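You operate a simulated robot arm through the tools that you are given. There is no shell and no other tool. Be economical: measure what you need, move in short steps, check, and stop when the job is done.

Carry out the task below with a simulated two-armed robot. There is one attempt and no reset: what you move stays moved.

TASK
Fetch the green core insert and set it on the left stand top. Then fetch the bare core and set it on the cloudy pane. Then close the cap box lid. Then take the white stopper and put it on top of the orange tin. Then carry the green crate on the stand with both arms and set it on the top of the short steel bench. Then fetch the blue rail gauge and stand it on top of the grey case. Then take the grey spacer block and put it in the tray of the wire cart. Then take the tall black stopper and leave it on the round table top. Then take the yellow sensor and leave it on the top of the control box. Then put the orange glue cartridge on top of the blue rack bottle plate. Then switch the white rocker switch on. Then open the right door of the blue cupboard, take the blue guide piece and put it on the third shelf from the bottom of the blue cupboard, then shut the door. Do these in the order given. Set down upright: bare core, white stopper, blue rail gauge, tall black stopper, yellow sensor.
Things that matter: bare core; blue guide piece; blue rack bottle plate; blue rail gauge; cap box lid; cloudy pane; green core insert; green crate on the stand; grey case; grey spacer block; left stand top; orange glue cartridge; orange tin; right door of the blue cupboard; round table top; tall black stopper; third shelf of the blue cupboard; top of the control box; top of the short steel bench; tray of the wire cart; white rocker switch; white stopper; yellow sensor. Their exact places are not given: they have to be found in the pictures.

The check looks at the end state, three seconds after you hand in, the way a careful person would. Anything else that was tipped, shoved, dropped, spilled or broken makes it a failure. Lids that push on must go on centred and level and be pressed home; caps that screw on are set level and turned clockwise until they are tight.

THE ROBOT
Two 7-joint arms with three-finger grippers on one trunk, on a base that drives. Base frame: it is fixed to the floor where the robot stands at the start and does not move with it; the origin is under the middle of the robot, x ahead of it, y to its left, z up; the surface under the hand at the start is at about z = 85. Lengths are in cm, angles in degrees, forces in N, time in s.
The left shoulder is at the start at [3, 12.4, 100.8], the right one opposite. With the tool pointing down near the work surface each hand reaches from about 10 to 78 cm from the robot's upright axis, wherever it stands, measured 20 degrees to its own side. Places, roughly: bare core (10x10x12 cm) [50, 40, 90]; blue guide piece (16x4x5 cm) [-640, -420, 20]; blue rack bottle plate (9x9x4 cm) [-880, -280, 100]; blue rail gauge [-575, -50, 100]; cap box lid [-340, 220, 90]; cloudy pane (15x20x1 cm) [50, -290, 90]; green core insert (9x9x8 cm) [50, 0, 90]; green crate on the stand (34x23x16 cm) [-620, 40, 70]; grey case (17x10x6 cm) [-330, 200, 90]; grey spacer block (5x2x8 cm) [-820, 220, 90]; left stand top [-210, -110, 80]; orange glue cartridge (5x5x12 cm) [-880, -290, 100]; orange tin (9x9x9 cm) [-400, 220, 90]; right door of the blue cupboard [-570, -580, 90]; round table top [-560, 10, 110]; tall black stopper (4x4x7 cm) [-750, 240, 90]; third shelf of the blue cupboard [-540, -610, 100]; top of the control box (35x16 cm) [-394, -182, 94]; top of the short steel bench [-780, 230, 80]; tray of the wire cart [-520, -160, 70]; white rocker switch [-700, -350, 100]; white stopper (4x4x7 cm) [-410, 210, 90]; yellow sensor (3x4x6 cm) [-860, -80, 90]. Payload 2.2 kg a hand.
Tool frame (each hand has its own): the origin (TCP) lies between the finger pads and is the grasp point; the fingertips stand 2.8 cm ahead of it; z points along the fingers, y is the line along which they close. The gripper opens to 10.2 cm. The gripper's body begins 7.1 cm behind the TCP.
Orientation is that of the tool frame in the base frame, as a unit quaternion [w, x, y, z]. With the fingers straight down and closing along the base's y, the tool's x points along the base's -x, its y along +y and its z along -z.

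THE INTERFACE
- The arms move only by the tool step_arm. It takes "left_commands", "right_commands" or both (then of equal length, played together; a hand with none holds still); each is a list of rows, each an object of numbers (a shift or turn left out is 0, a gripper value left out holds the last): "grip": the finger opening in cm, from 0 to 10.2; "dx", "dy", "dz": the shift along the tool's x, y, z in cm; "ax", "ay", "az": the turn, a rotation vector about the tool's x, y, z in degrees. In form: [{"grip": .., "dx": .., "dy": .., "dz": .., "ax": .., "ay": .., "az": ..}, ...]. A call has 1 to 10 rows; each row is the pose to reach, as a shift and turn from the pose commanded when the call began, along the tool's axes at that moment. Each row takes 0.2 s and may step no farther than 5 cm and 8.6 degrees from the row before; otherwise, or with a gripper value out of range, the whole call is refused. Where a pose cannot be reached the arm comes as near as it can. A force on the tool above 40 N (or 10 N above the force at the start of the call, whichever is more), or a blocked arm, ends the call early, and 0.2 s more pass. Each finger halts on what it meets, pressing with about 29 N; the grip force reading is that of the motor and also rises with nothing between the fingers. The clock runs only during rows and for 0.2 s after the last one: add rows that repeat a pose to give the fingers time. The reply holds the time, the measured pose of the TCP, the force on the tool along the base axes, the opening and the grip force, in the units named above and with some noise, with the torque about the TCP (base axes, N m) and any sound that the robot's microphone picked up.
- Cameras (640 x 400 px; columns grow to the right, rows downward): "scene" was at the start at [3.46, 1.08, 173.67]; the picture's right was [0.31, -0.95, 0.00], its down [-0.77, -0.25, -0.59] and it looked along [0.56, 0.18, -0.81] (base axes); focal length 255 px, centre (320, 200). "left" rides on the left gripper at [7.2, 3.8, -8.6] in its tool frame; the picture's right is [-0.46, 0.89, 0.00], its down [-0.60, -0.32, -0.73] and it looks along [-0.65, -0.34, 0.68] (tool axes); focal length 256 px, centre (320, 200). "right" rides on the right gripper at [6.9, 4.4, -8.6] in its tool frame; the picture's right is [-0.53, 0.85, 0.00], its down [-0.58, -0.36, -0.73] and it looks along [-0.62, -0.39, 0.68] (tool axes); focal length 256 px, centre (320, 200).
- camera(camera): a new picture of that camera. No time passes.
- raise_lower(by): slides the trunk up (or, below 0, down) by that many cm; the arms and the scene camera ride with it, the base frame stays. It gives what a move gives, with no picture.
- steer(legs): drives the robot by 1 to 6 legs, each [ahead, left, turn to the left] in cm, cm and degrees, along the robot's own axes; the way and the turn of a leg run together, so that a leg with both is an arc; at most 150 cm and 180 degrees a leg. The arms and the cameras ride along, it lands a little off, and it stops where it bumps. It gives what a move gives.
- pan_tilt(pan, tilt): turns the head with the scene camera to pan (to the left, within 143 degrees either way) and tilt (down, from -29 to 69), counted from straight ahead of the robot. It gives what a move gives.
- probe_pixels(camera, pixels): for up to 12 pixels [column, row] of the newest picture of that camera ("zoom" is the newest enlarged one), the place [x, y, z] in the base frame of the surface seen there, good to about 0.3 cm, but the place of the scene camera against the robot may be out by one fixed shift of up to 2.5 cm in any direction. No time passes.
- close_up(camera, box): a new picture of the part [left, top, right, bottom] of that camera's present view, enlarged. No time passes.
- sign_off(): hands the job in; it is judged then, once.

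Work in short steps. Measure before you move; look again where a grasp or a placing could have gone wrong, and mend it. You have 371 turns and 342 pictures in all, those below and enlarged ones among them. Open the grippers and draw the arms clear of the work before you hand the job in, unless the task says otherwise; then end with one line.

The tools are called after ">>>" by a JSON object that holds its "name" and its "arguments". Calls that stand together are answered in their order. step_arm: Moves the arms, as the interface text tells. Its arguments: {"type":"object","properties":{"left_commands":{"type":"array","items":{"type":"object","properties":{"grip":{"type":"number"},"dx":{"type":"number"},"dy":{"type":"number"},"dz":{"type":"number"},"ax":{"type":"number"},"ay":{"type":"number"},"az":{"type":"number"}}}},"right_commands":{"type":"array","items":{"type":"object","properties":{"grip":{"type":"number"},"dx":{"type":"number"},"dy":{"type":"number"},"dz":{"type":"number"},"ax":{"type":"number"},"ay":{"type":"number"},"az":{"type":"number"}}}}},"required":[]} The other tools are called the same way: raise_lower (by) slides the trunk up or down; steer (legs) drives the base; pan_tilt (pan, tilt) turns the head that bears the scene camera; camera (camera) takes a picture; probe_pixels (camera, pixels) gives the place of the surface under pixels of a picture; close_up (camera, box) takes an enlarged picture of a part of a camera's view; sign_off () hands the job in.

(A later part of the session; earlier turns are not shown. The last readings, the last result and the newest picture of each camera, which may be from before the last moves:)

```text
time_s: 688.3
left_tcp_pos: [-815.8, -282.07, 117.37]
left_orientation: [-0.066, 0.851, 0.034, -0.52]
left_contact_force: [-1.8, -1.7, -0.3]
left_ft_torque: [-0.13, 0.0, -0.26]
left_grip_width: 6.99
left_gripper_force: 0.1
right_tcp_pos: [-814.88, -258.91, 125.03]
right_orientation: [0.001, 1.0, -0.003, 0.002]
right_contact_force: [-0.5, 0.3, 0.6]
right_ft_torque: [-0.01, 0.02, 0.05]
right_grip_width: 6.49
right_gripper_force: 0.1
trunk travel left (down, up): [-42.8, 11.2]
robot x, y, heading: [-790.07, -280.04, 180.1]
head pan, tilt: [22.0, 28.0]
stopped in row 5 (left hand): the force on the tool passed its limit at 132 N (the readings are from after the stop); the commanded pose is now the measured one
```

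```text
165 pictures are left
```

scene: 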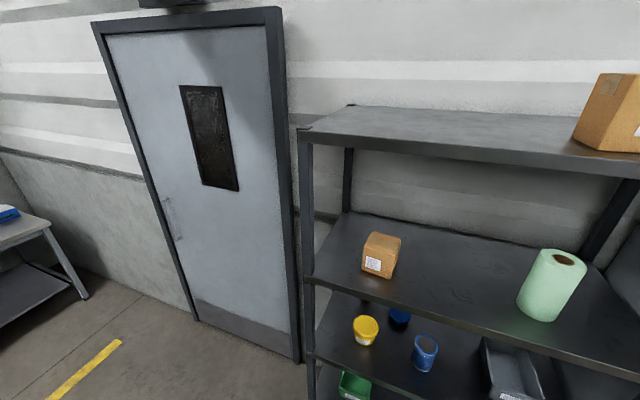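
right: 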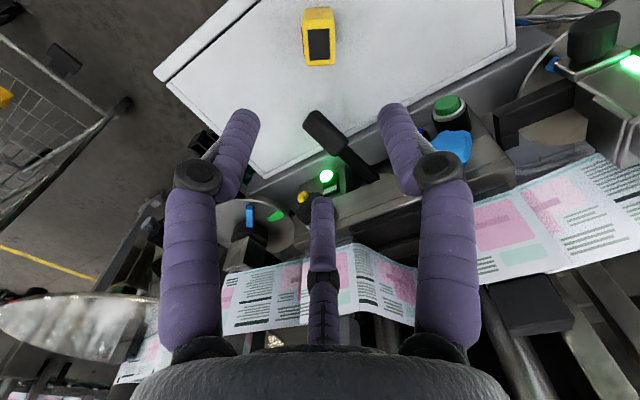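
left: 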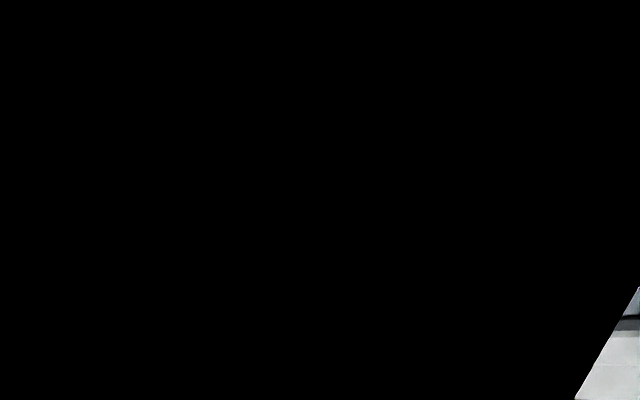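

The hand hit the robot's own trunk (hand too close in). I back the base off 30 cm and extend the hand forward.

>>> {"name": "steer", "arguments": {"legs": [[-30, 0, 0]]}}

>>> {"name": "step_arm", "arguments": {"left_commands": [{"dx": -2, "dz": 3.5}, {"dx": -4, "dz": 7}, {"dx": -6, "dz": 10.5}, {"dx": -8, "dz": 14}, {"dx": -10, "dz": 17.5}]}}

>>> {"name": "camera", "arguments": {"camera": "left"}}

```text
time_s: 690.3
left_tcp_pos: [-785.63, -282.22, 117.28]
left_orientation: [-0.065, 0.851, 0.037, -0.52]
left_contact_force: [-1.2, 0.3, 1.9]
left_ft_torque: [-0.03, -0.27, 0.0]
left_grip_width: 6.97
left_gripper_force: 0.2
right_tcp_pos: [-784.74, -259.16, 125.07]
right_orientation: [-0.001, 1.0, -0.002, 0.0]
right_contact_force: [-0.2, 0.7, -0.2]
right_ft_torque: [-0.02, 0.03, -0.02]
right_grip_width: 6.48
right_gripper_force: 0.1
trunk travel left (down, up): [-42.8, 11.2]
robot x, y, heading: [-759.39, -280.26, 180.2]
head pan, tilt: [22.0, 28.0]
```

```text
time_s: 691.5
left_tcp_pos: [-805.99, -282.33, 118.17]
left_orientation: [-0.064, 0.851, 0.036, -0.519]
left_contact_force: [0.2, 1.3, -0.1]
left_ft_torque: [-0.03, 0.0, 0.02]
left_grip_width: 6.97
left_gripper_force: 0.1
right_tcp_pos: [-784.79, -259.11, 125.04]
right_orientation: [-0.002, 1.0, -0.001, 0.001]
right_contact_force: [0.0, -0.5, -0.1]
right_ft_torque: [-0.01, 0.0, -0.02]
right_grip_width: 6.49
right_gripper_force: 0.0
trunk travel left (down, up): [-42.8, 11.2]
robot x, y, heading: [-759.7, -279.98, 179.8]
head pan, tilt: [22.0, 28.0]
```

```text
164 pictures are left
```

left: 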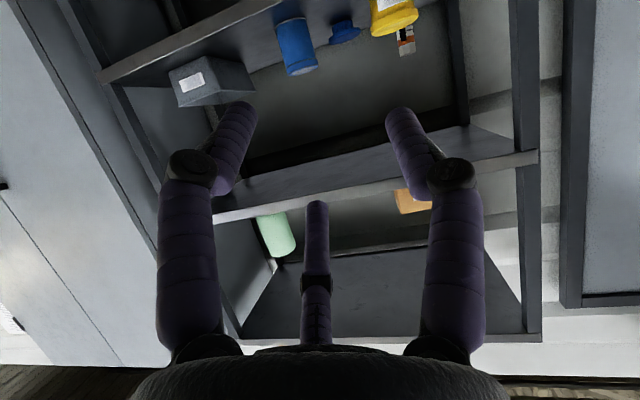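

Good view. I zoom on the cartridge and plate and probe more precisely.

>>> {"name": "close_up", "arguments": {"camera": "left", "box": [260, 0, 440, 90]}}

```text
3.56 times, centred on (350, 45) of left
```

zoom: 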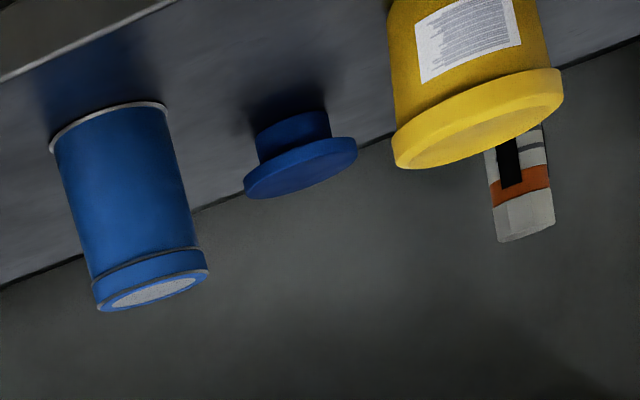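

>>> {"name": "probe_pixels", "arguments": {"camera": "zoom", "pixels": [[525, 235], [497, 215], [553, 210], [525, 185], [492, 170], [548, 180], [250, 190], [355, 155], [300, 165], [300, 190], [420, 160], [540, 90]]}}

```text
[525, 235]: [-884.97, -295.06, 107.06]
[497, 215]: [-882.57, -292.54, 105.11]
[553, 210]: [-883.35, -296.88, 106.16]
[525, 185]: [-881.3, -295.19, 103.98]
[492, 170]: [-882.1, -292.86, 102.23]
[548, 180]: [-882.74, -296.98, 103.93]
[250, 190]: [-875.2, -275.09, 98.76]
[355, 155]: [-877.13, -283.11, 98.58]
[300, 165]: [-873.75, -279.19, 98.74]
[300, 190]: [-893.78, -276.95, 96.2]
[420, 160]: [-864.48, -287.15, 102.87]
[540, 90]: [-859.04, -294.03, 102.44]
```

Cartridge centre ≈ (−883.4,−294.8), top 107; plate centre ≈ (−877.8,−279.1), top 98.8; pot top 102.9 in front. I lower the trunk 18 cm and set the hand to 22° below horizontal.

>>> {"name": "raise_lower", "arguments": {"by": -18}}

>>> {"name": "step_arm", "arguments": {"left_commands": [{"ax": -1.9, "ay": -2.6, "az": 3.75, "dz": 1}, {"ax": -3.8, "ay": -5.2, "az": 7.5, "dz": 2}, {"ax": -3.8, "ay": -5.2, "az": 7.5, "dz": 2}]}}

```text
time_s: 693.5
left_tcp_pos: [-805.93, -282.28, 100.2]
left_orientation: [-0.065, 0.851, 0.036, -0.52]
left_contact_force: [-0.2, 0.5, -0.2]
left_ft_torque: [-0.02, 0.02, -0.02]
left_grip_width: 7.0
left_gripper_force: 0.1
right_tcp_pos: [-784.73, -259.22, 107.05]
right_orientation: [-0.001, 1.0, -0.001, 0.0]
right_contact_force: [-0.3, 0.0, 0.5]
right_ft_torque: [0.0, 0.01, -0.01]
right_grip_width: 6.49
right_gripper_force: 0.1
trunk travel left (down, up): [-24.8, 29.2]
robot x, y, heading: [-759.79, -280.06, 180.0]
head pan, tilt: [22.0, 28.0]
```

```text
time_s: 694.3
left_tcp_pos: [-807.7, -282.31, 99.44]
left_orientation: [-0.002, 0.829, -0.001, -0.56]
left_contact_force: [-0.6, -1.0, 1.6]
left_ft_torque: [0.02, 0.02, 0.02]
left_grip_width: 7.03
left_gripper_force: 0.0
right_tcp_pos: [-784.74, -259.1, 106.98]
right_orientation: [-0.001, 1.0, -0.002, 0.001]
right_contact_force: [-0.3, 0.3, 1.2]
right_ft_torque: [0.02, 0.0, 0.02]
right_grip_width: 6.49
right_gripper_force: 0.0
trunk travel left (down, up): [-24.8, 29.2]
robot x, y, heading: [-760.25, -279.82, 180.0]
head pan, tilt: [22.0, 28.0]
```

I position the hand 50 cm ahead at the pre-approach height (z 111.6, y −294.2), opening 9.

>>> {"name": "step_arm", "arguments": {"left_commands": [{"dx": -3, "dy": 3, "dz": -0.6, "grip": 9}, {"dx": -6, "dy": 6, "dz": -1.2}, {"dx": -9, "dy": 9, "dz": -1.8}, {"dx": -12.2, "dy": 11.9, "dz": -2.45}, {"dx": -12.2, "dy": 11.9, "dz": -2.45}]}}

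>>> {"name": "steer", "arguments": {"legs": [[35, 0, 0]]}}

>>> {"name": "camera", "arguments": {"camera": "left"}}

>>> {"name": "camera", "arguments": {"camera": "scene"}}

```text
time_s: 695.5
left_tcp_pos: [-809.86, -294.11, 111.43]
left_orientation: [0.0, 0.829, 0.001, -0.559]
left_contact_force: [0.0, 0.5, -0.3]
left_ft_torque: [-0.01, 0.01, 0.02]
left_grip_width: 9.06
left_gripper_force: 0.1
right_tcp_pos: [-784.78, -259.25, 107.02]
right_orientation: [0.0, 1.0, -0.002, 0.001]
right_contact_force: [0.2, -0.1, 0.4]
right_ft_torque: [0.01, 0.0, 0.01]
right_grip_width: 6.52
right_gripper_force: 0.0
trunk travel left (down, up): [-24.8, 29.2]
robot x, y, heading: [-759.82, -280.25, 179.8]
head pan, tilt: [22.0, 28.0]
```

```text
time_s: 697.8
left_tcp_pos: [-845.16, -294.01, 111.5]
left_orientation: [-0.001, 0.829, 0.001, -0.559]
left_contact_force: [-0.5, 0.0, 0.0]
left_ft_torque: [0.0, 0.02, 0.0]
left_grip_width: 9.01
left_gripper_force: 0.0
right_tcp_pos: [-820.0, -259.16, 107.03]
right_orientation: [-0.001, 1.0, -0.003, 0.002]
right_contact_force: [-1.0, -0.5, -0.3]
right_ft_torque: [-0.01, -0.04, -0.01]
right_grip_width: 6.51
right_gripper_force: 0.2
trunk travel left (down, up): [-24.8, 29.2]
robot x, y, heading: [-794.92, -279.72, 179.8]
head pan, tilt: [22.0, 28.0]
```

```text
162 pictures are left
```

left: 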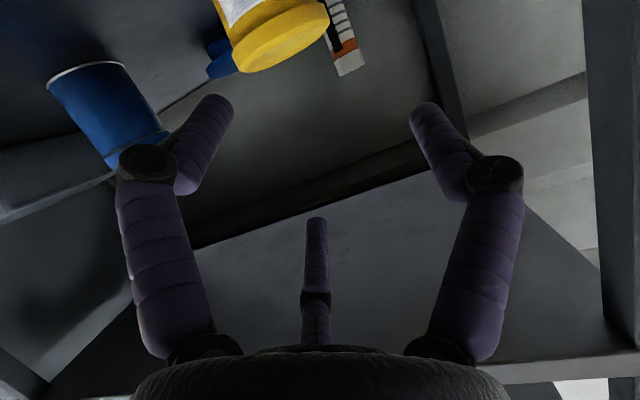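

```text
161 pictures are left
```

scene: 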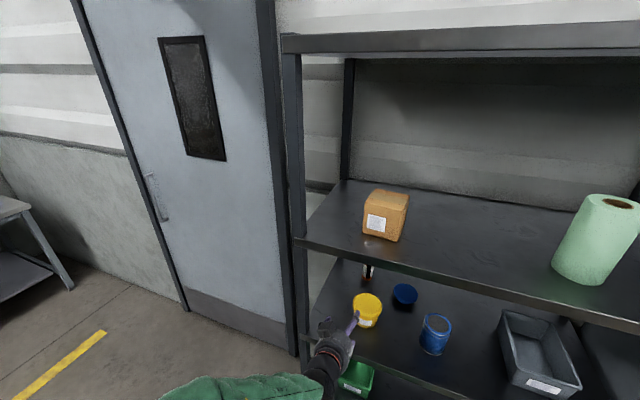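

I re-probe the cartridge and pot from this closer view.

>>> {"name": "probe_pixels", "arguments": {"camera": "left", "pixels": [[350, 72], [335, 62], [364, 62], [345, 45], [331, 35], [354, 35], [330, 20], [240, 65], [300, 60], [215, 55]]}}

>>> {"name": "steer", "arguments": {"legs": [[15, 0, 0]]}}

>>> {"name": "camera", "arguments": {"camera": "left"}}

```text
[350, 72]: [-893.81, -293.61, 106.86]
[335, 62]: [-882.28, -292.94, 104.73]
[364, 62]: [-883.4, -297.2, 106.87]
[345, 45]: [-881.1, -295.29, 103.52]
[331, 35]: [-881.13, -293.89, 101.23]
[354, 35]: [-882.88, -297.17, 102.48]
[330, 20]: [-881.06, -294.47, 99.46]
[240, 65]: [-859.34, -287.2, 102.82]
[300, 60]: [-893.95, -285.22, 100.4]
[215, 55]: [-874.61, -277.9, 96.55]
```

```text
time_s: 699.2
left_tcp_pos: [-860.21, -294.18, 111.39]
left_orientation: [-0.001, 0.829, 0.001, -0.56]
left_contact_force: [-0.6, 0.7, -0.2]
left_ft_torque: [-0.04, 0.04, 0.0]
left_grip_width: 8.99
left_gripper_force: 0.0
right_tcp_pos: [-835.1, -259.11, 107.02]
right_orientation: [-0.001, 1.0, -0.001, 0.002]
right_contact_force: [-0.2, -0.1, -0.5]
right_ft_torque: [0.01, -0.04, 0.0]
right_grip_width: 6.5
right_gripper_force: 0.0
trunk travel left (down, up): [-24.8, 29.2]
robot x, y, heading: [-809.98, -280.12, 180.2]
head pan, tilt: [22.0, 28.0]
```

```text
160 pictures are left
```

left: 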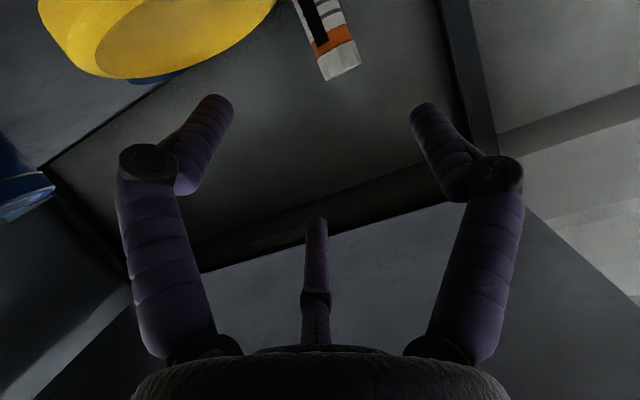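

I advance along the finger axis in stages.

>>> {"name": "step_arm", "arguments": {"left_commands": [{"dz": 4, "dx": -0.8, "dy": 0.27}, {"dz": 8, "dx": -0.8, "dy": 0.27}, {"dz": 12, "dx": -0.8, "dy": 0.27}, {"dz": 15, "dx": -0.8, "dy": 0.27}, {"dz": 15, "dx": -0.8, "dy": 0.27}]}}

>>> {"name": "camera", "arguments": {"camera": "left"}}

```text
time_s: 700.4
left_tcp_pos: [-874.18, -294.31, 106.5]
left_orientation: [0.0, 0.828, 0.002, -0.56]
left_contact_force: [0.3, 0.3, -0.8]
left_ft_torque: [-0.03, 0.0, -0.03]
left_grip_width: 9.01
left_gripper_force: 0.0
right_tcp_pos: [-834.84, -259.04, 107.11]
right_orientation: [-0.002, 1.0, -0.001, 0.001]
right_contact_force: [0.4, 0.1, -0.1]
right_ft_torque: [0.0, 0.02, 0.01]
right_grip_width: 6.52
right_gripper_force: 0.0
trunk travel left (down, up): [-24.8, 29.2]
robot x, y, heading: [-809.64, -280.11, 180.0]
head pan, tilt: [22.0, 28.0]
```

```text
159 pictures are left
```

left: 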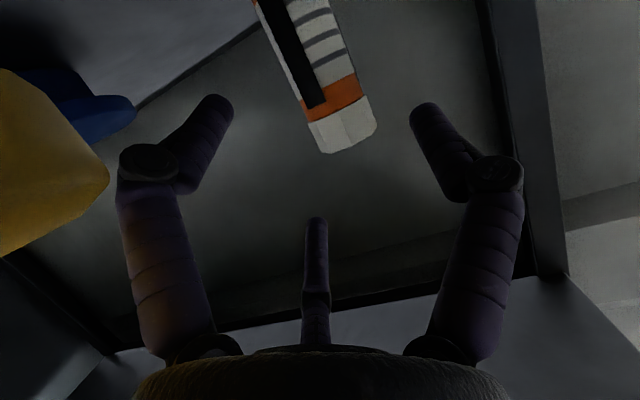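

Clear so far. I advance the remaining 9.5 cm and close.

>>> {"name": "step_arm", "arguments": {"left_commands": [{"dz": 3}, {"dz": 6}, {"dz": 9.5}, {"dz": 9.5}, {"dz": 9.5, "grip": 7}, {"dz": 9.5, "grip": 5}, {"dz": 9.5, "grip": 3}, {"dz": 9.5, "grip": 2}, {"dz": 9.5, "grip": 2}]}}

>>> {"name": "camera", "arguments": {"camera": "left"}}

```text
time_s: 702.4
left_tcp_pos: [-883.08, -294.64, 103.06]
left_orientation: [0.0, 0.828, 0.002, -0.56]
left_contact_force: [0.0, -0.6, 0.4]
left_ft_torque: [-0.08, -0.06, 0.06]
left_grip_width: 6.19
left_gripper_force: 28.8
right_tcp_pos: [-834.96, -259.01, 107.06]
right_orientation: [0.0, 1.0, 0.0, 0.001]
right_contact_force: [0.3, 0.0, 0.5]
right_ft_torque: [-0.01, 0.0, -0.01]
right_grip_width: 6.5
right_gripper_force: 0.0
trunk travel left (down, up): [-24.8, 29.2]
robot x, y, heading: [-810.2, -279.96, -179.9]
head pan, tilt: [22.0, 28.0]
```

```text
158 pictures are left
```

left: 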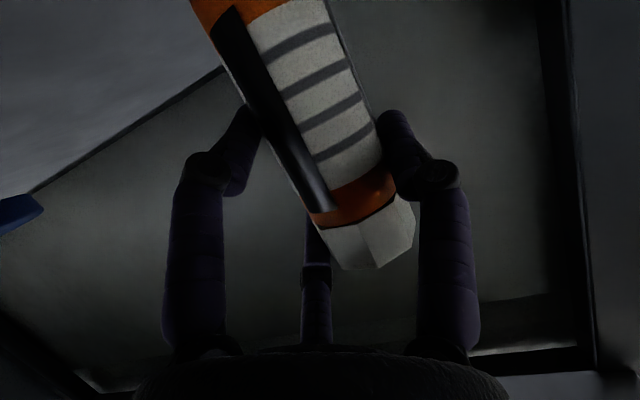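

Gripped. I lift 5.2 cm straight up and check.

>>> {"name": "step_arm", "arguments": {"left_commands": [{"dx": -1, "dz": -0.4}, {"dx": -2, "dz": -0.8}, {"dx": -3, "dz": -1.2}, {"dx": -4, "dz": -1.6}, {"dx": -4.82, "dz": -1.95}, {"dx": -4.82, "dz": -1.95}]}}

>>> {"name": "camera", "arguments": {"camera": "left"}}

>>> {"name": "camera", "arguments": {"camera": "scene"}}

```text
time_s: 703.8
left_tcp_pos: [-883.09, -294.6, 108.21]
left_orientation: [0.0, 0.829, 0.001, -0.56]
left_contact_force: [-0.5, -0.3, -2.6]
left_ft_torque: [0.04, 0.0, -0.01]
left_grip_width: 6.22
left_gripper_force: 28.4
right_tcp_pos: [-835.13, -259.15, 107.07]
right_orientation: [-0.001, 1.0, -0.001, 0.0]
right_contact_force: [-0.1, -0.5, 0.1]
right_ft_torque: [0.0, -0.03, 0.04]
right_grip_width: 6.49
right_gripper_force: 0.0
trunk travel left (down, up): [-24.8, 29.2]
robot x, y, heading: [-809.92, -279.99, 180.1]
head pan, tilt: [22.0, 28.0]
```

```text
157 pictures are left
```

left: 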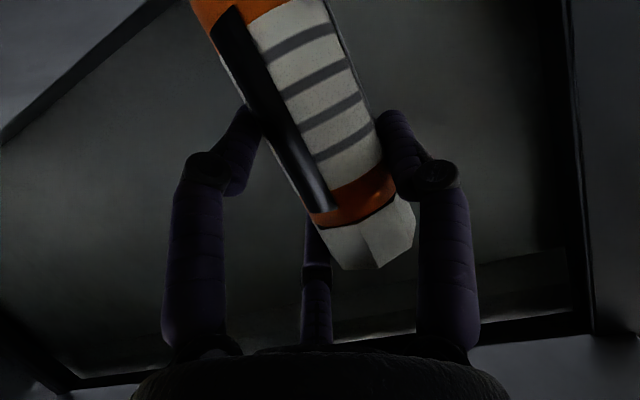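

```text
156 pictures are left
```

scene: 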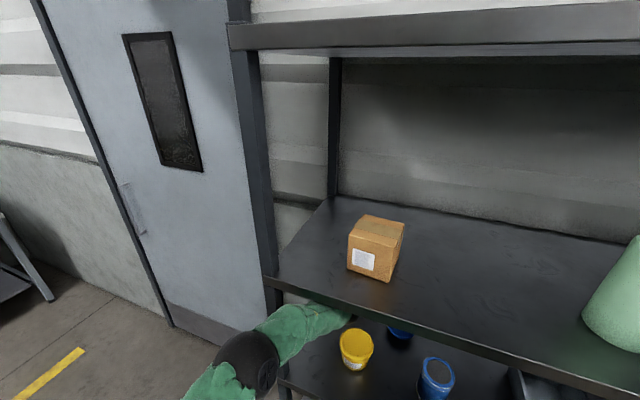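

Lifted cleanly. I shift the right hand aside and carry the cartridge over the plate (+5.4 x, +15.9 y).

>>> {"name": "step_arm", "arguments": {"right_commands": [{"dx": 3}, {"dx": 6}, {"dx": 8, "dy": -3}, {"dx": 8, "dy": -6}, {"dx": 8, "dy": -8}, {"dx": 8, "dy": -8}, {"dx": 8, "dy": -8}], "left_commands": [{"dy": 0}, {"dy": -3, "dx": 0.4, "dz": -1}, {"dy": -6, "dx": 0.8, "dz": -2}, {"dy": -9, "dx": 1.2, "dz": -3}, {"dy": -12, "dx": 1.6, "dz": -4}, {"dy": -15.9, "dx": 2, "dz": -5}, {"dy": -15.9, "dx": 2, "dz": -5}]}}

>>> {"name": "camera", "arguments": {"camera": "left"}}

>>> {"name": "pan_tilt", "arguments": {"pan": 0, "tilt": 35}}

>>> {"name": "camera", "arguments": {"camera": "right"}}

```text
time_s: 704.5
left_tcp_pos: [-881.48, -290.35, 108.32]
left_orientation: [-0.001, 0.829, 0.001, -0.56]
left_contact_force: [0.7, -0.1, -1.8]
left_ft_torque: [0.03, 0.0, -0.03]
left_grip_width: 6.17
left_gripper_force: 28.8
right_tcp_pos: [-828.78, -258.08, 107.25]
right_orientation: [0.005, 1.0, -0.014, -0.011]
right_contact_force: [-0.3, -0.7, 0.0]
right_ft_torque: [0.08, -0.05, -0.05]
right_grip_width: 6.5
right_gripper_force: 0.0
trunk travel left (down, up): [-24.8, 29.2]
robot x, y, heading: [-809.69, -279.99, 180.1]
head pan, tilt: [22.0, 28.0]
stopped in row 3 (right hand): the force on the tool passed its limit at 99 N (the readings are from after the stop); the commanded pose is now the measured one
```

```text
155 pictures are left
```

left: 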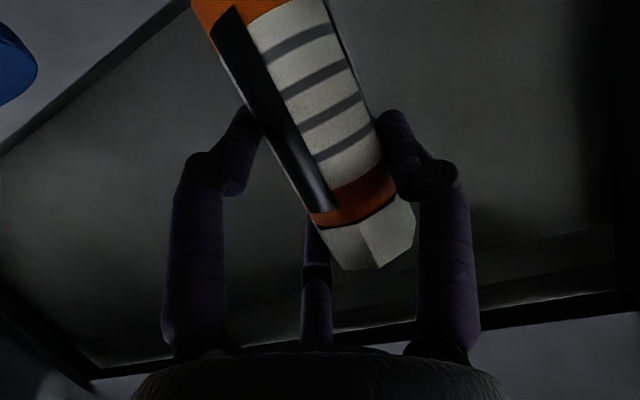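

```text
time_s: 705.4
left_tcp_pos: [-881.46, -290.23, 108.23]
left_orientation: [0.0, 0.828, 0.001, -0.56]
left_contact_force: [-0.7, -0.4, -1.5]
left_ft_torque: [0.02, -0.05, 0.0]
left_grip_width: 6.18
left_gripper_force: 29.2
right_tcp_pos: [-828.78, -258.06, 107.28]
right_orientation: [0.005, 1.0, -0.013, -0.011]
right_contact_force: [-0.5, 0.1, -0.3]
right_ft_torque: [0.03, 0.02, 0.02]
right_grip_width: 6.48
right_gripper_force: 0.0
trunk travel left (down, up): [-24.8, 29.2]
robot x, y, heading: [-809.87, -280.24, 180.1]
head pan, tilt: [0.0, 35.0]
```

```text
154 pictures are left
```

right: 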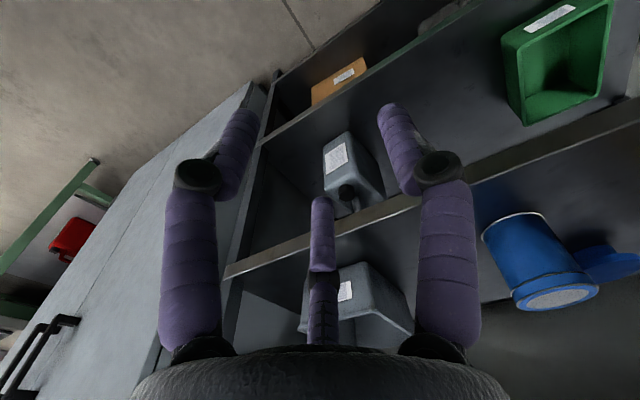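

The right hand merely brushed the trunk; it is now free. I finish the left hand's shift alone.

>>> {"name": "step_arm", "arguments": {"left_commands": [{"dy": -3, "dx": 0.4, "dz": -0.9}, {"dy": -6, "dx": 0.8, "dz": -1.8}, {"dy": -9, "dx": 1.1, "dz": -2.7}, {"dy": -11.6, "dx": 1.42, "dz": -3.5}, {"dy": -11.6, "dx": 1.42, "dz": -3.5}]}}

>>> {"name": "camera", "arguments": {"camera": "left"}}

>>> {"name": "camera", "arguments": {"camera": "right"}}

>>> {"name": "camera", "arguments": {"camera": "scene"}}

```text
time_s: 706.6
left_tcp_pos: [-877.76, -278.65, 108.35]
left_orientation: [0.0, 0.829, 0.001, -0.56]
left_contact_force: [-0.5, 0.3, -1.8]
left_ft_torque: [0.01, -0.02, -0.04]
left_grip_width: 6.16
left_gripper_force: 29.1
right_tcp_pos: [-828.71, -258.12, 107.34]
right_orientation: [0.005, 1.0, -0.013, -0.011]
right_contact_force: [-0.9, -0.3, 0.1]
right_ft_torque: [0.0, 0.05, -0.01]
right_grip_width: 6.51
right_gripper_force: 0.0
trunk travel left (down, up): [-24.8, 29.2]
robot x, y, heading: [-809.96, -279.9, 179.9]
head pan, tilt: [0.0, 35.0]
```

```text
153 pictures are left
```

left: 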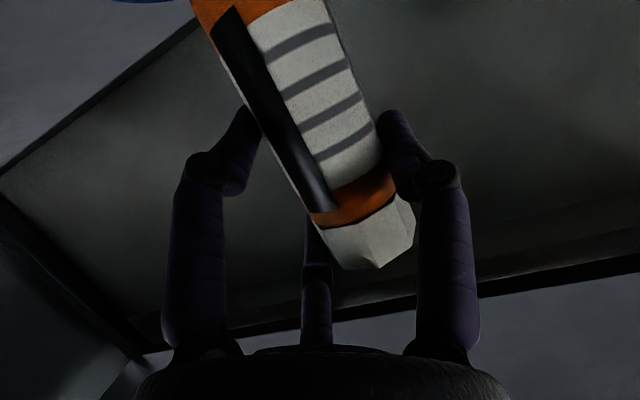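

```text
152 pictures are left
```

right: 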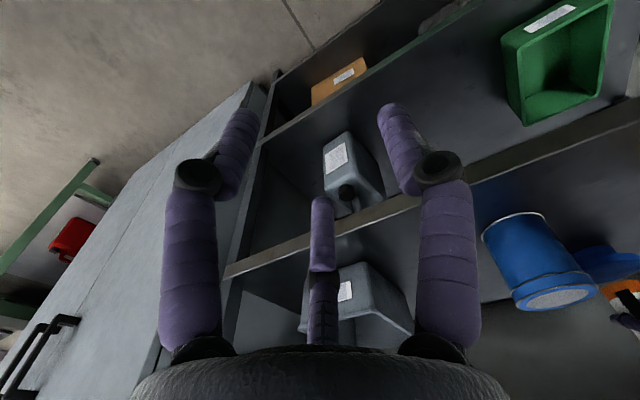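

```text
151 pictures are left
```

scene: 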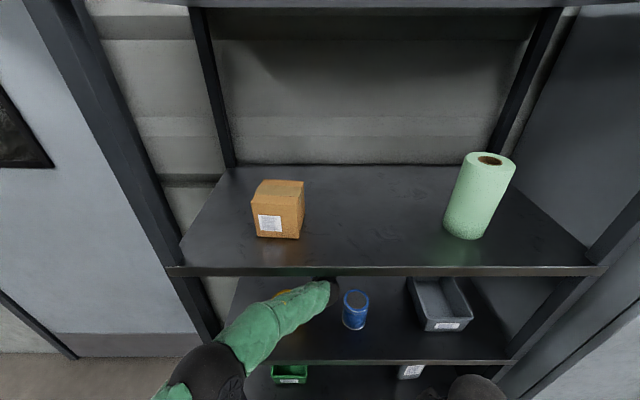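

I want a side view of plate and cartridge: I move the right hand slightly forward and rotate it toward the plate.

>>> {"name": "step_arm", "arguments": {"right_commands": [{"dx": -3}, {"dx": -6, "dy": -2}, {"dx": -7, "dy": -4, "az": -8}, {"dx": -7, "dy": -4, "az": -16}, {"dx": -7, "dy": -4, "az": -24}, {"dx": -7, "dy": -4, "az": -32}, {"dx": -7, "dy": -4, "az": -40}]}}

>>> {"name": "camera", "arguments": {"camera": "right"}}

```text
time_s: 708.2
left_tcp_pos: [-877.76, -278.73, 108.3]
left_orientation: [0.0, 0.828, 0.001, -0.56]
left_contact_force: [-0.6, 0.1, -1.2]
left_ft_torque: [0.05, 0.04, 0.0]
left_grip_width: 6.17
left_gripper_force: 28.6
right_tcp_pos: [-835.69, -253.79, 107.38]
right_orientation: [0.002, 0.943, 0.331, -0.011]
right_contact_force: [-0.3, 1.0, 0.9]
right_ft_torque: [0.02, 0.01, -0.01]
right_grip_width: 6.47
right_gripper_force: 0.1
trunk travel left (down, up): [-24.8, 29.2]
robot x, y, heading: [-809.49, -279.82, 179.9]
head pan, tilt: [0.0, 35.0]
```

```text
150 pictures are left
```

right: 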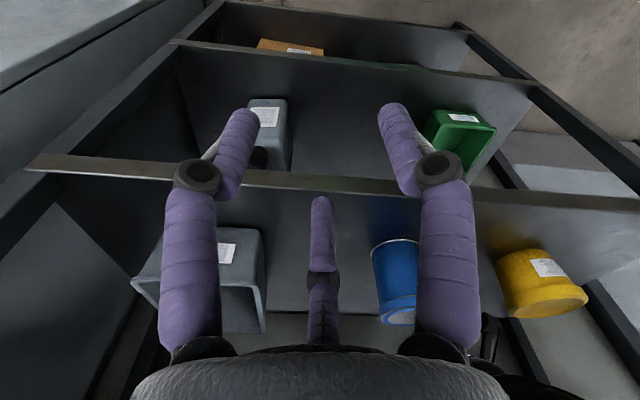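

>>> {"name": "step_arm", "arguments": {"right_commands": [{"az": -8}, {"az": -15}]}}

>>> {"name": "camera", "arguments": {"camera": "right"}}

```text
time_s: 708.8
left_tcp_pos: [-877.71, -278.73, 108.31]
left_orientation: [0.0, 0.829, 0.002, -0.56]
left_contact_force: [-1.0, 0.4, -2.2]
left_ft_torque: [0.06, -0.03, 0.0]
left_grip_width: 6.17
left_gripper_force: 29.1
right_tcp_pos: [-835.73, -253.88, 107.38]
right_orientation: [0.001, 0.892, 0.451, -0.012]
right_contact_force: [-0.5, 0.4, 0.0]
right_ft_torque: [0.01, -0.03, 0.01]
right_grip_width: 6.48
right_gripper_force: 0.0
trunk travel left (down, up): [-24.8, 29.2]
robot x, y, heading: [-810.06, -280.19, 179.9]
head pan, tilt: [0.0, 35.0]
```

```text
149 pictures are left
```

right: 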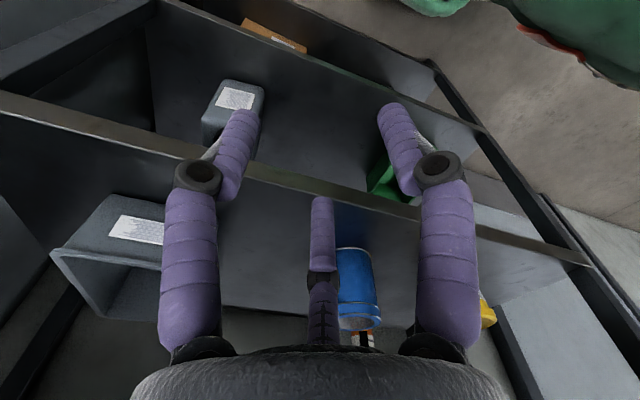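

The tin hides the plate from here, but measurements agree. I lower the cartridge until contact (expected ≈1.5 cm).

>>> {"name": "step_arm", "arguments": {"left_commands": [{"dx": 0.65, "dz": 0.26}, {"dx": 1.1, "dz": 0.45}, {"dx": 1.4, "dz": 0.56}, {"dx": 1.65, "dz": 0.67}, {"dx": 1.85, "dz": 0.75}]}}

```text
time_s: 710.0
left_tcp_pos: [-877.72, -278.73, 106.51]
left_orientation: [0.0, 0.827, 0.001, -0.562]
left_contact_force: [0.3, 0.7, 3.1]
left_ft_torque: [-0.1, -0.06, 0.05]
left_grip_width: 6.15
left_gripper_force: 29.5
right_tcp_pos: [-835.64, -253.88, 107.43]
right_orientation: [-0.001, 0.893, 0.45, -0.013]
right_contact_force: [0.2, -0.2, 0.1]
right_ft_torque: [0.03, 0.03, 0.02]
right_grip_width: 6.49
right_gripper_force: 0.0
trunk travel left (down, up): [-24.8, 29.2]
robot x, y, heading: [-809.83, -280.31, 180.1]
head pan, tilt: [0.0, 35.0]
```

Contact just begins (+3 N) at the expected height. I release gently and back out along the finger axis.

>>> {"name": "step_arm", "arguments": {"left_commands": [{"dx": 0.1, "dz": 0.04}, {"dx": 0.1, "dz": 0.04, "grip": 7}, {"dx": 0.1, "dz": 0.04, "grip": 8.5}, {"dx": 0.1, "dz": 0.04, "grip": 9}, {"dx": 0, "dz": -3}, {"dx": 0, "dz": -7}, {"dx": 0, "dz": -11}, {"dx": 0, "dz": -15}]}}

>>> {"name": "camera", "arguments": {"camera": "left"}}

```text
time_s: 711.8
left_tcp_pos: [-863.72, -278.68, 112.03]
left_orientation: [-0.001, 0.828, 0.0, -0.561]
left_contact_force: [0.7, -0.1, 0.2]
left_ft_torque: [0.01, -0.02, 0.01]
left_grip_width: 9.0
left_gripper_force: 0.1
right_tcp_pos: [-835.59, -253.85, 107.34]
right_orientation: [-0.001, 0.893, 0.45, -0.012]
right_contact_force: [0.6, -0.3, -0.2]
right_ft_torque: [-0.01, 0.01, 0.02]
right_grip_width: 6.5
right_gripper_force: 0.0
trunk travel left (down, up): [-24.8, 29.2]
robot x, y, heading: [-809.85, -279.87, 179.9]
head pan, tilt: [0.0, 35.0]
```

```text
148 pictures are left
```

left: 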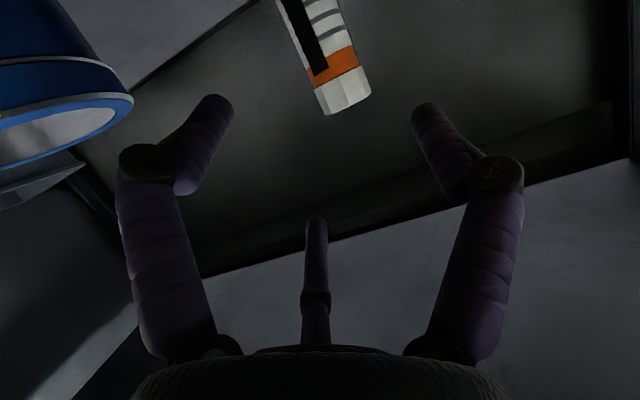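

The cartridge stands on the plate. I back the base away 60 cm and check.

>>> {"name": "steer", "arguments": {"legs": [[-60, 0, 0]]}}

>>> {"name": "camera", "arguments": {"camera": "left"}}

>>> {"name": "camera", "arguments": {"camera": "scene"}}

```text
time_s: 715.2
left_tcp_pos: [-803.89, -278.55, 111.95]
left_orientation: [-0.001, 0.829, 0.0, -0.56]
left_contact_force: [0.1, -0.1, 0.4]
left_ft_torque: [0.01, 0.0, 0.02]
left_grip_width: 8.98
left_gripper_force: 0.1
right_tcp_pos: [-775.78, -253.94, 107.47]
right_orientation: [-0.001, 0.894, 0.449, -0.012]
right_contact_force: [1.4, -0.6, 1.2]
right_ft_torque: [0.02, 0.04, 0.01]
right_grip_width: 6.49
right_gripper_force: 0.0
trunk travel left (down, up): [-24.8, 29.2]
robot x, y, heading: [-749.94, -279.8, 180.1]
head pan, tilt: [0.0, 35.0]
```

```text
147 pictures are left
```

left: 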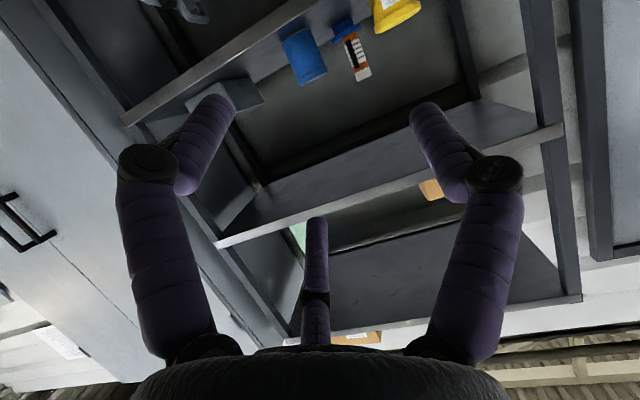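

```text
146 pictures are left
```

scene: 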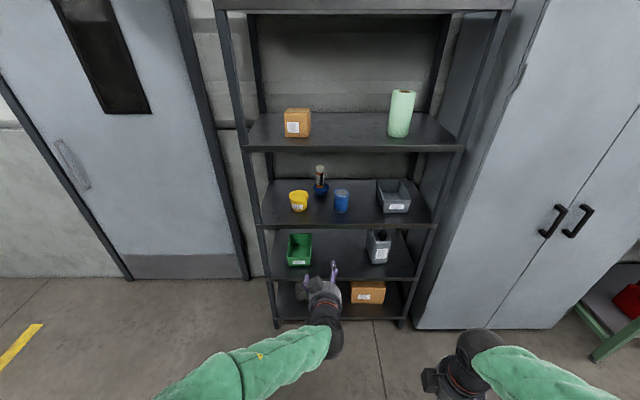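

The cartridge stands on the blue plate. I restore the left hand to vertical, then turn to face −y toward the switch box.

>>> {"name": "step_arm", "arguments": {"left_commands": [{"ay": 8.5}, {"ay": 17}, {"ay": 25.5}, {"ay": 34}, {"ay": 42.5}, {"ay": 51}, {"ay": 59.5}, {"ay": 68}], "right_commands": [{"dx": -1, "az": 8}, {"dx": -2, "az": 16}, {"dx": -3, "az": 24}, {"dx": -4, "az": 32}, {"dx": -5, "az": 40}, {"dx": -6, "az": 48}, {"dx": -7, "az": 55}, {"dx": -7, "az": 55}]}}

>>> {"name": "steer", "arguments": {"legs": [[-20, 0, 0], [0, 0, 90], [0, 42, 0]]}}

>>> {"name": "pan_tilt", "arguments": {"pan": 0, "tilt": 45}}

>>> {"name": "camera", "arguments": {"camera": "scene"}}

```text
time_s: 717.0
left_tcp_pos: [-803.97, -278.6, 111.81]
left_orientation: [-0.001, 1.0, -0.002, 0.001]
left_contact_force: [0.4, -0.8, 0.3]
left_ft_torque: [0.01, 0.01, 0.0]
left_grip_width: 9.0
left_gripper_force: 0.1
right_tcp_pos: [-780.03, -259.4, 107.55]
right_orientation: [0.005, 1.0, -0.016, -0.01]
right_contact_force: [0.1, -0.2, -0.2]
right_ft_torque: [0.0, 0.05, -0.01]
right_grip_width: 6.5
right_gripper_force: 0.1
trunk travel left (down, up): [-24.8, 29.2]
robot x, y, heading: [-749.97, -280.15, 179.9]
head pan, tilt: [0.0, 35.0]
```

```text
time_s: 724.6
left_tcp_pos: [-688.87, -334.26, 112.12]
left_orientation: [0.0, 0.706, 0.708, -0.001]
left_contact_force: [0.0, 0.1, -0.3]
left_ft_torque: [0.04, -0.01, -0.02]
left_grip_width: 9.03
left_gripper_force: 0.0
right_tcp_pos: [-708.22, -310.15, 107.62]
right_orientation: [0.012, 0.717, 0.697, -0.004]
right_contact_force: [0.5, -0.5, -0.2]
right_ft_torque: [-0.02, 0.03, 0.0]
right_grip_width: 6.49
right_gripper_force: 0.0
trunk travel left (down, up): [-24.8, 29.2]
robot x, y, heading: [-687.55, -280.15, -89.9]
head pan, tilt: [0.0, 35.0]
```

```text
time_s: 725.3
left_tcp_pos: [-689.06, -334.17, 111.92]
left_orientation: [-0.001, 0.707, 0.707, -0.002]
left_contact_force: [-0.6, 0.4, -0.3]
left_ft_torque: [0.0, -0.01, 0.0]
left_grip_width: 8.99
left_gripper_force: 0.1
right_tcp_pos: [-708.2, -310.15, 107.47]
right_orientation: [0.011, 0.716, 0.698, -0.004]
right_contact_force: [-0.3, 0.6, 0.1]
right_ft_torque: [-0.02, -0.02, -0.02]
right_grip_width: 6.49
right_gripper_force: 0.0
trunk travel left (down, up): [-24.8, 29.2]
robot x, y, heading: [-687.7, -280.3, -90.0]
head pan, tilt: [0.0, 45.0]
```

```text
145 pictures are left
```

scene: 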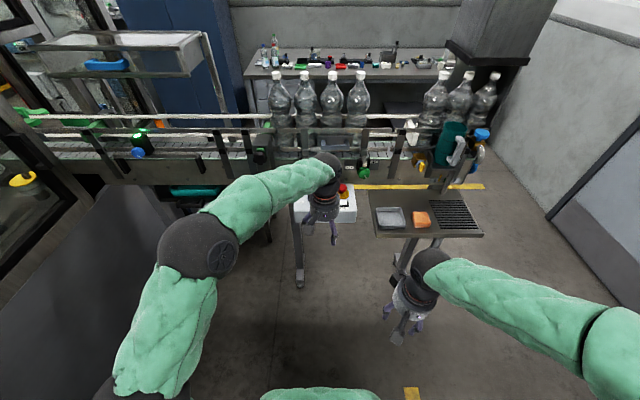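

The left hand is over the switch box; its camera should show it.

>>> {"name": "camera", "arguments": {"camera": "left"}}

>>> {"name": "close_up", "arguments": {"camera": "scene", "box": [270, 150, 400, 260]}}

```text
144 pictures are left
```

left: 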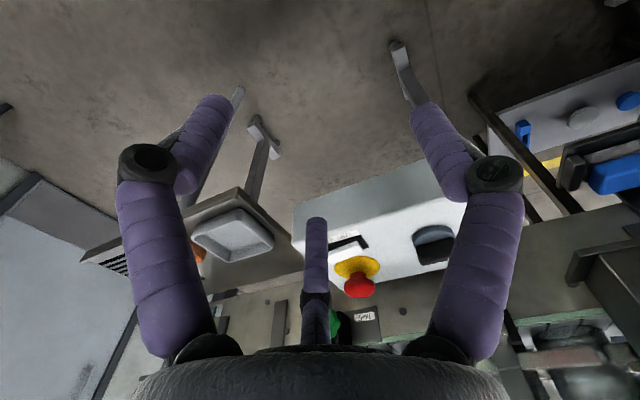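

```text
3.64 times, centred on (335, 205) of scene
```

zoom: 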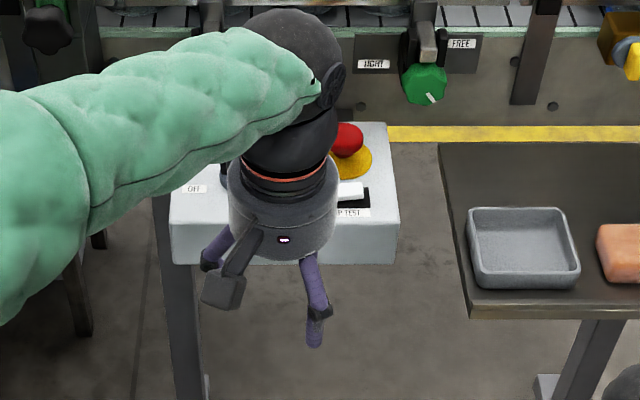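

I pull the left hand back to see the panel fully.

>>> {"name": "step_arm", "arguments": {"left_commands": [{"dx": 4, "dy": 4, "grip": 4}, {"dx": 7, "dy": 8}, {"dx": 7, "dy": 12}, {"dx": 7, "dy": 16}]}}

>>> {"name": "close_up", "arguments": {"camera": "scene", "box": [280, 165, 380, 235]}}

>>> {"name": "camera", "arguments": {"camera": "left"}}

```text
refused: row 1 steps farther than a row can; nothing moved
```

```text
5.71 times, centred on (330, 200) of scene
```

zoom: 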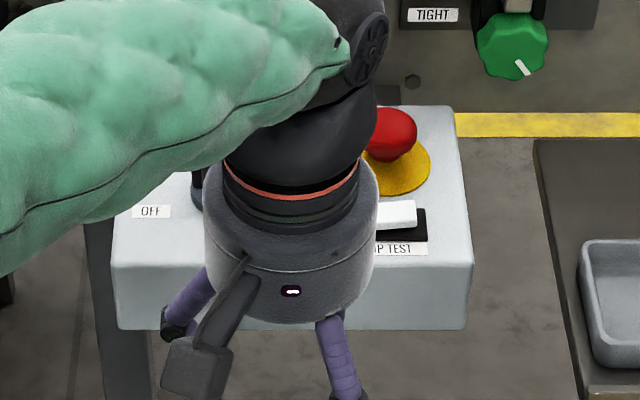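

```text
141 pictures are left
```

left: 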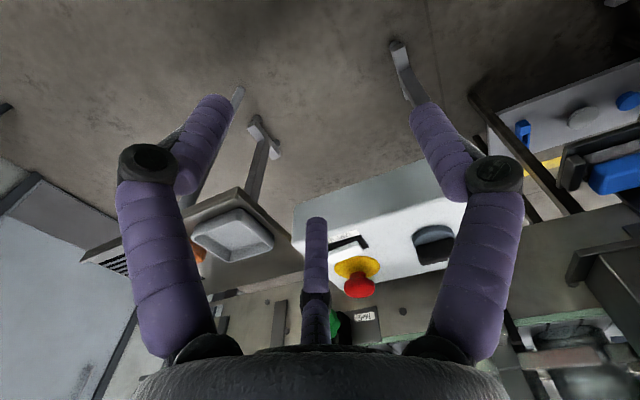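

>>> {"name": "step_arm", "arguments": {"left_commands": [{"dx": 2, "dy": 4, "grip": 4}, {"dx": 4, "dy": 8}, {"dx": 6, "dy": 12}, {"dx": 8, "dy": 16}, {"dx": 8, "dy": 20}]}}

>>> {"name": "close_up", "arguments": {"camera": "scene", "box": [280, 165, 380, 235]}}

```text
time_s: 726.5
left_tcp_pos: [-668.83, -326.08, 111.87]
left_orientation: [-0.001, 0.708, 0.706, 0.0]
left_contact_force: [0.9, -0.3, 0.3]
left_ft_torque: [0.0, 0.0, -0.04]
left_grip_width: 4.0
left_gripper_force: 0.1
right_tcp_pos: [-708.34, -310.16, 107.57]
right_orientation: [0.012, 0.716, 0.698, -0.004]
right_contact_force: [-0.3, 1.1, -0.8]
right_ft_torque: [0.0, 0.03, 0.0]
right_grip_width: 6.48
right_gripper_force: 0.1
trunk travel left (down, up): [-24.8, 29.2]
robot x, y, heading: [-687.78, -280.14, -90.2]
head pan, tilt: [0.0, 45.0]
```

```text
5.71 times, centred on (330, 200) of scene
```

zoom: 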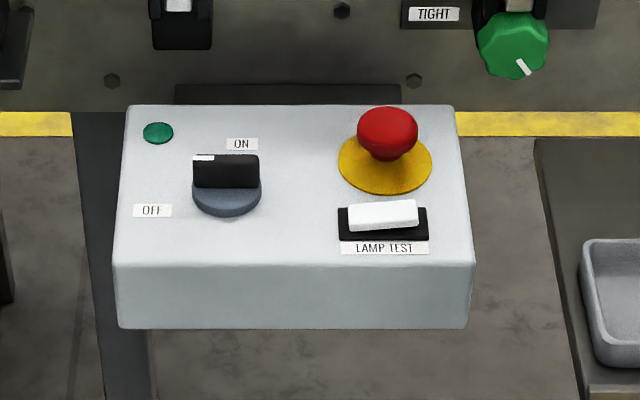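

The white rocker is the LAMP TEST switch. I zoom in closely to see its tilt and any markings.

>>> {"name": "close_up", "arguments": {"camera": "scene", "box": [330, 192, 358, 214]}}

>>> {"name": "probe_pixels", "arguments": {"camera": "zoom", "pixels": [[120, 150], [350, 140], [550, 130], [120, 220], [330, 210], [540, 200], [200, 260], [450, 250], [100, 300], [580, 300]]}}

>>> {"name": "camera", "arguments": {"camera": "right"}}

```text
16.00 times, centred on (344, 203) of scene
```

zoom: 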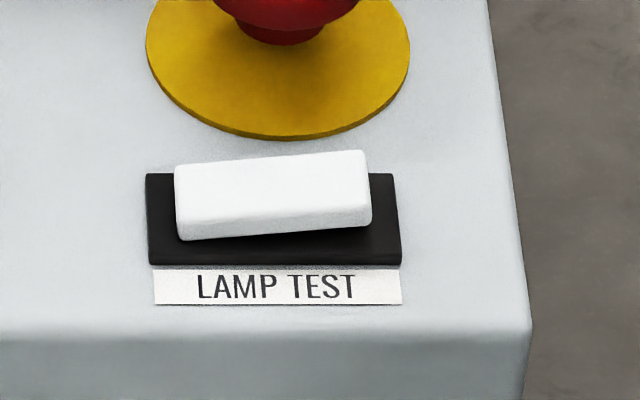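

```text
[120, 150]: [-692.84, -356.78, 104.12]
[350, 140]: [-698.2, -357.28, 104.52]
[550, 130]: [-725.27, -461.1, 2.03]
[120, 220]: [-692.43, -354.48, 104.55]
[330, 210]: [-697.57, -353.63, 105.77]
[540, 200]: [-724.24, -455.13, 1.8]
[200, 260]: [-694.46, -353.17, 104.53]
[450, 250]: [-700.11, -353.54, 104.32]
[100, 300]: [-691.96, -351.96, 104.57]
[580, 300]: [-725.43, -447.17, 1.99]
```

```text
138 pictures are left
```

right: 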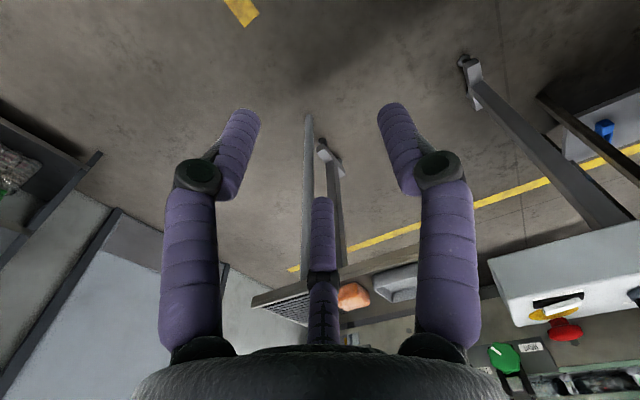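

The rocker's −x end is raised (off); I must press that end down. I close the right hand and bring it near for precise measurement.

>>> {"name": "step_arm", "arguments": {"right_commands": [{"dx": -3, "dy": 1, "dz": -3, "grip": 0}, {"dx": -7, "dy": 3, "dz": -5}, {"dx": -11, "dy": 5, "dz": -6}, {"dx": -15, "dy": 6, "dz": -7}, {"dx": -19, "dy": 7, "dz": -8}, {"dx": -23, "dy": 8, "dz": -8}, {"dx": -23, "dy": 8, "dz": -8}]}}

>>> {"name": "camera", "arguments": {"camera": "right"}}

```text
time_s: 728.1
left_tcp_pos: [-668.91, -325.88, 112.05]
left_orientation: [0.0, 0.706, 0.708, -0.001]
left_contact_force: [0.3, 0.9, 0.1]
left_ft_torque: [-0.07, 0.0, 0.0]
left_grip_width: 3.99
left_gripper_force: 0.1
right_tcp_pos: [-700.91, -333.22, 116.23]
right_orientation: [0.011, 0.716, 0.698, -0.005]
right_contact_force: [0.0, 0.6, 0.4]
right_ft_torque: [-0.02, 0.01, 0.0]
right_grip_width: 0.2
right_gripper_force: 28.8
trunk travel left (down, up): [-24.8, 29.2]
robot x, y, heading: [-687.53, -280.13, -90.0]
head pan, tilt: [0.0, 45.0]
```

```text
137 pictures are left
```

right: 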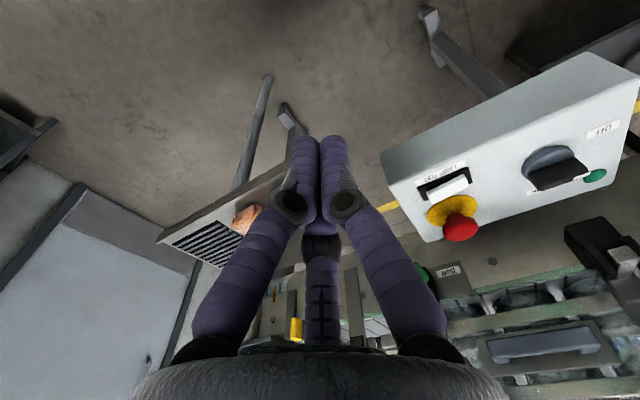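

>>> {"name": "close_up", "arguments": {"camera": "right", "box": [390, 150, 500, 250]}}

>>> {"name": "probe_pixels", "arguments": {"camera": "right", "pixels": [[428, 195], [466, 180], [447, 189], [420, 190], [472, 172], [435, 205], [460, 228], [460, 238], [440, 172], [390, 160]]}}

```text
4.00 times, centred on (445, 200) of right
```

zoom: 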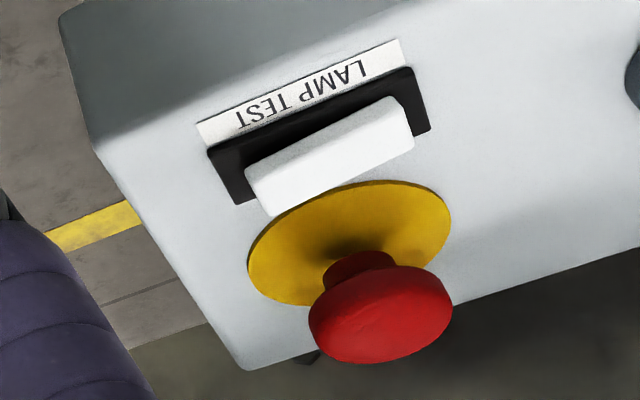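

```text
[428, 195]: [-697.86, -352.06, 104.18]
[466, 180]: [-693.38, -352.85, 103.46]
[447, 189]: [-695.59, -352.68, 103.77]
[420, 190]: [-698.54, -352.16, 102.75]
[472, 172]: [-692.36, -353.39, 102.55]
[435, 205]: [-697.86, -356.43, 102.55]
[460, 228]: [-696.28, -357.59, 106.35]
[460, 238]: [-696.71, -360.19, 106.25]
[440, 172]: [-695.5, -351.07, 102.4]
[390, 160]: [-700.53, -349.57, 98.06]
```

Press point is the raised end at (−697.8,−352.3), z 104.2; the e-stop is clear at y < −356. I move above it.

>>> {"name": "step_arm", "arguments": {"right_commands": [{"dx": -4, "dy": 0.8}, {"dx": -8, "dy": 1.6}, {"dx": -12, "dy": 2.4}, {"dx": -16, "dy": 3.2}, {"dx": -18.9, "dy": 3.6}, {"dx": -18.9, "dy": 3.6, "dz": 4}, {"dx": -18.9, "dy": 3.6, "dz": 4}]}}

>>> {"name": "camera", "arguments": {"camera": "right"}}

```text
time_s: 729.7
left_tcp_pos: [-668.87, -326.06, 111.92]
left_orientation: [0.0, 0.707, 0.708, -0.001]
left_contact_force: [0.7, -0.9, -0.3]
left_ft_torque: [0.04, -0.02, 0.02]
left_grip_width: 4.01
left_gripper_force: 0.1
right_tcp_pos: [-697.69, -352.29, 112.57]
right_orientation: [0.012, 0.716, 0.698, -0.003]
right_contact_force: [-0.1, 0.6, 0.4]
right_ft_torque: [0.01, 0.0, -0.02]
right_grip_width: 0.23
right_gripper_force: 29.0
trunk travel left (down, up): [-24.8, 29.2]
robot x, y, heading: [-687.61, -280.14, -89.9]
head pan, tilt: [0.0, 45.0]
```

```text
135 pictures are left
```

right: 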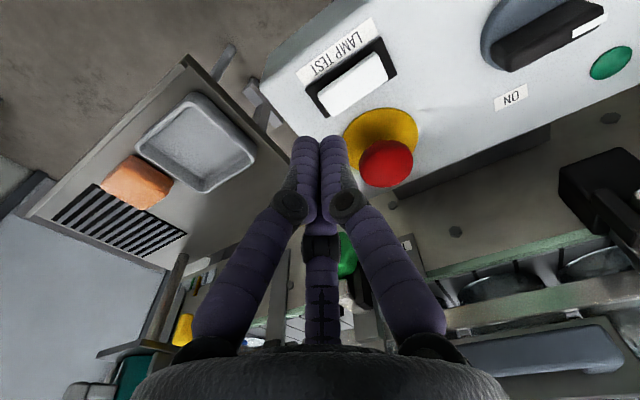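

I double-check the rocker end position.

>>> {"name": "probe_pixels", "arguments": {"camera": "right", "pixels": [[330, 108], [322, 95], [338, 100], [380, 75], [350, 85], [370, 60], [312, 100]]}}

```text
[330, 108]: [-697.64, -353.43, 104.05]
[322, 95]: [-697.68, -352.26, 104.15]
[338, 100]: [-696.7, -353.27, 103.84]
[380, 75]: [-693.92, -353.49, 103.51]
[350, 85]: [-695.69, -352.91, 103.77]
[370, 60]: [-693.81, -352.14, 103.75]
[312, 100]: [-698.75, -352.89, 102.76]
```

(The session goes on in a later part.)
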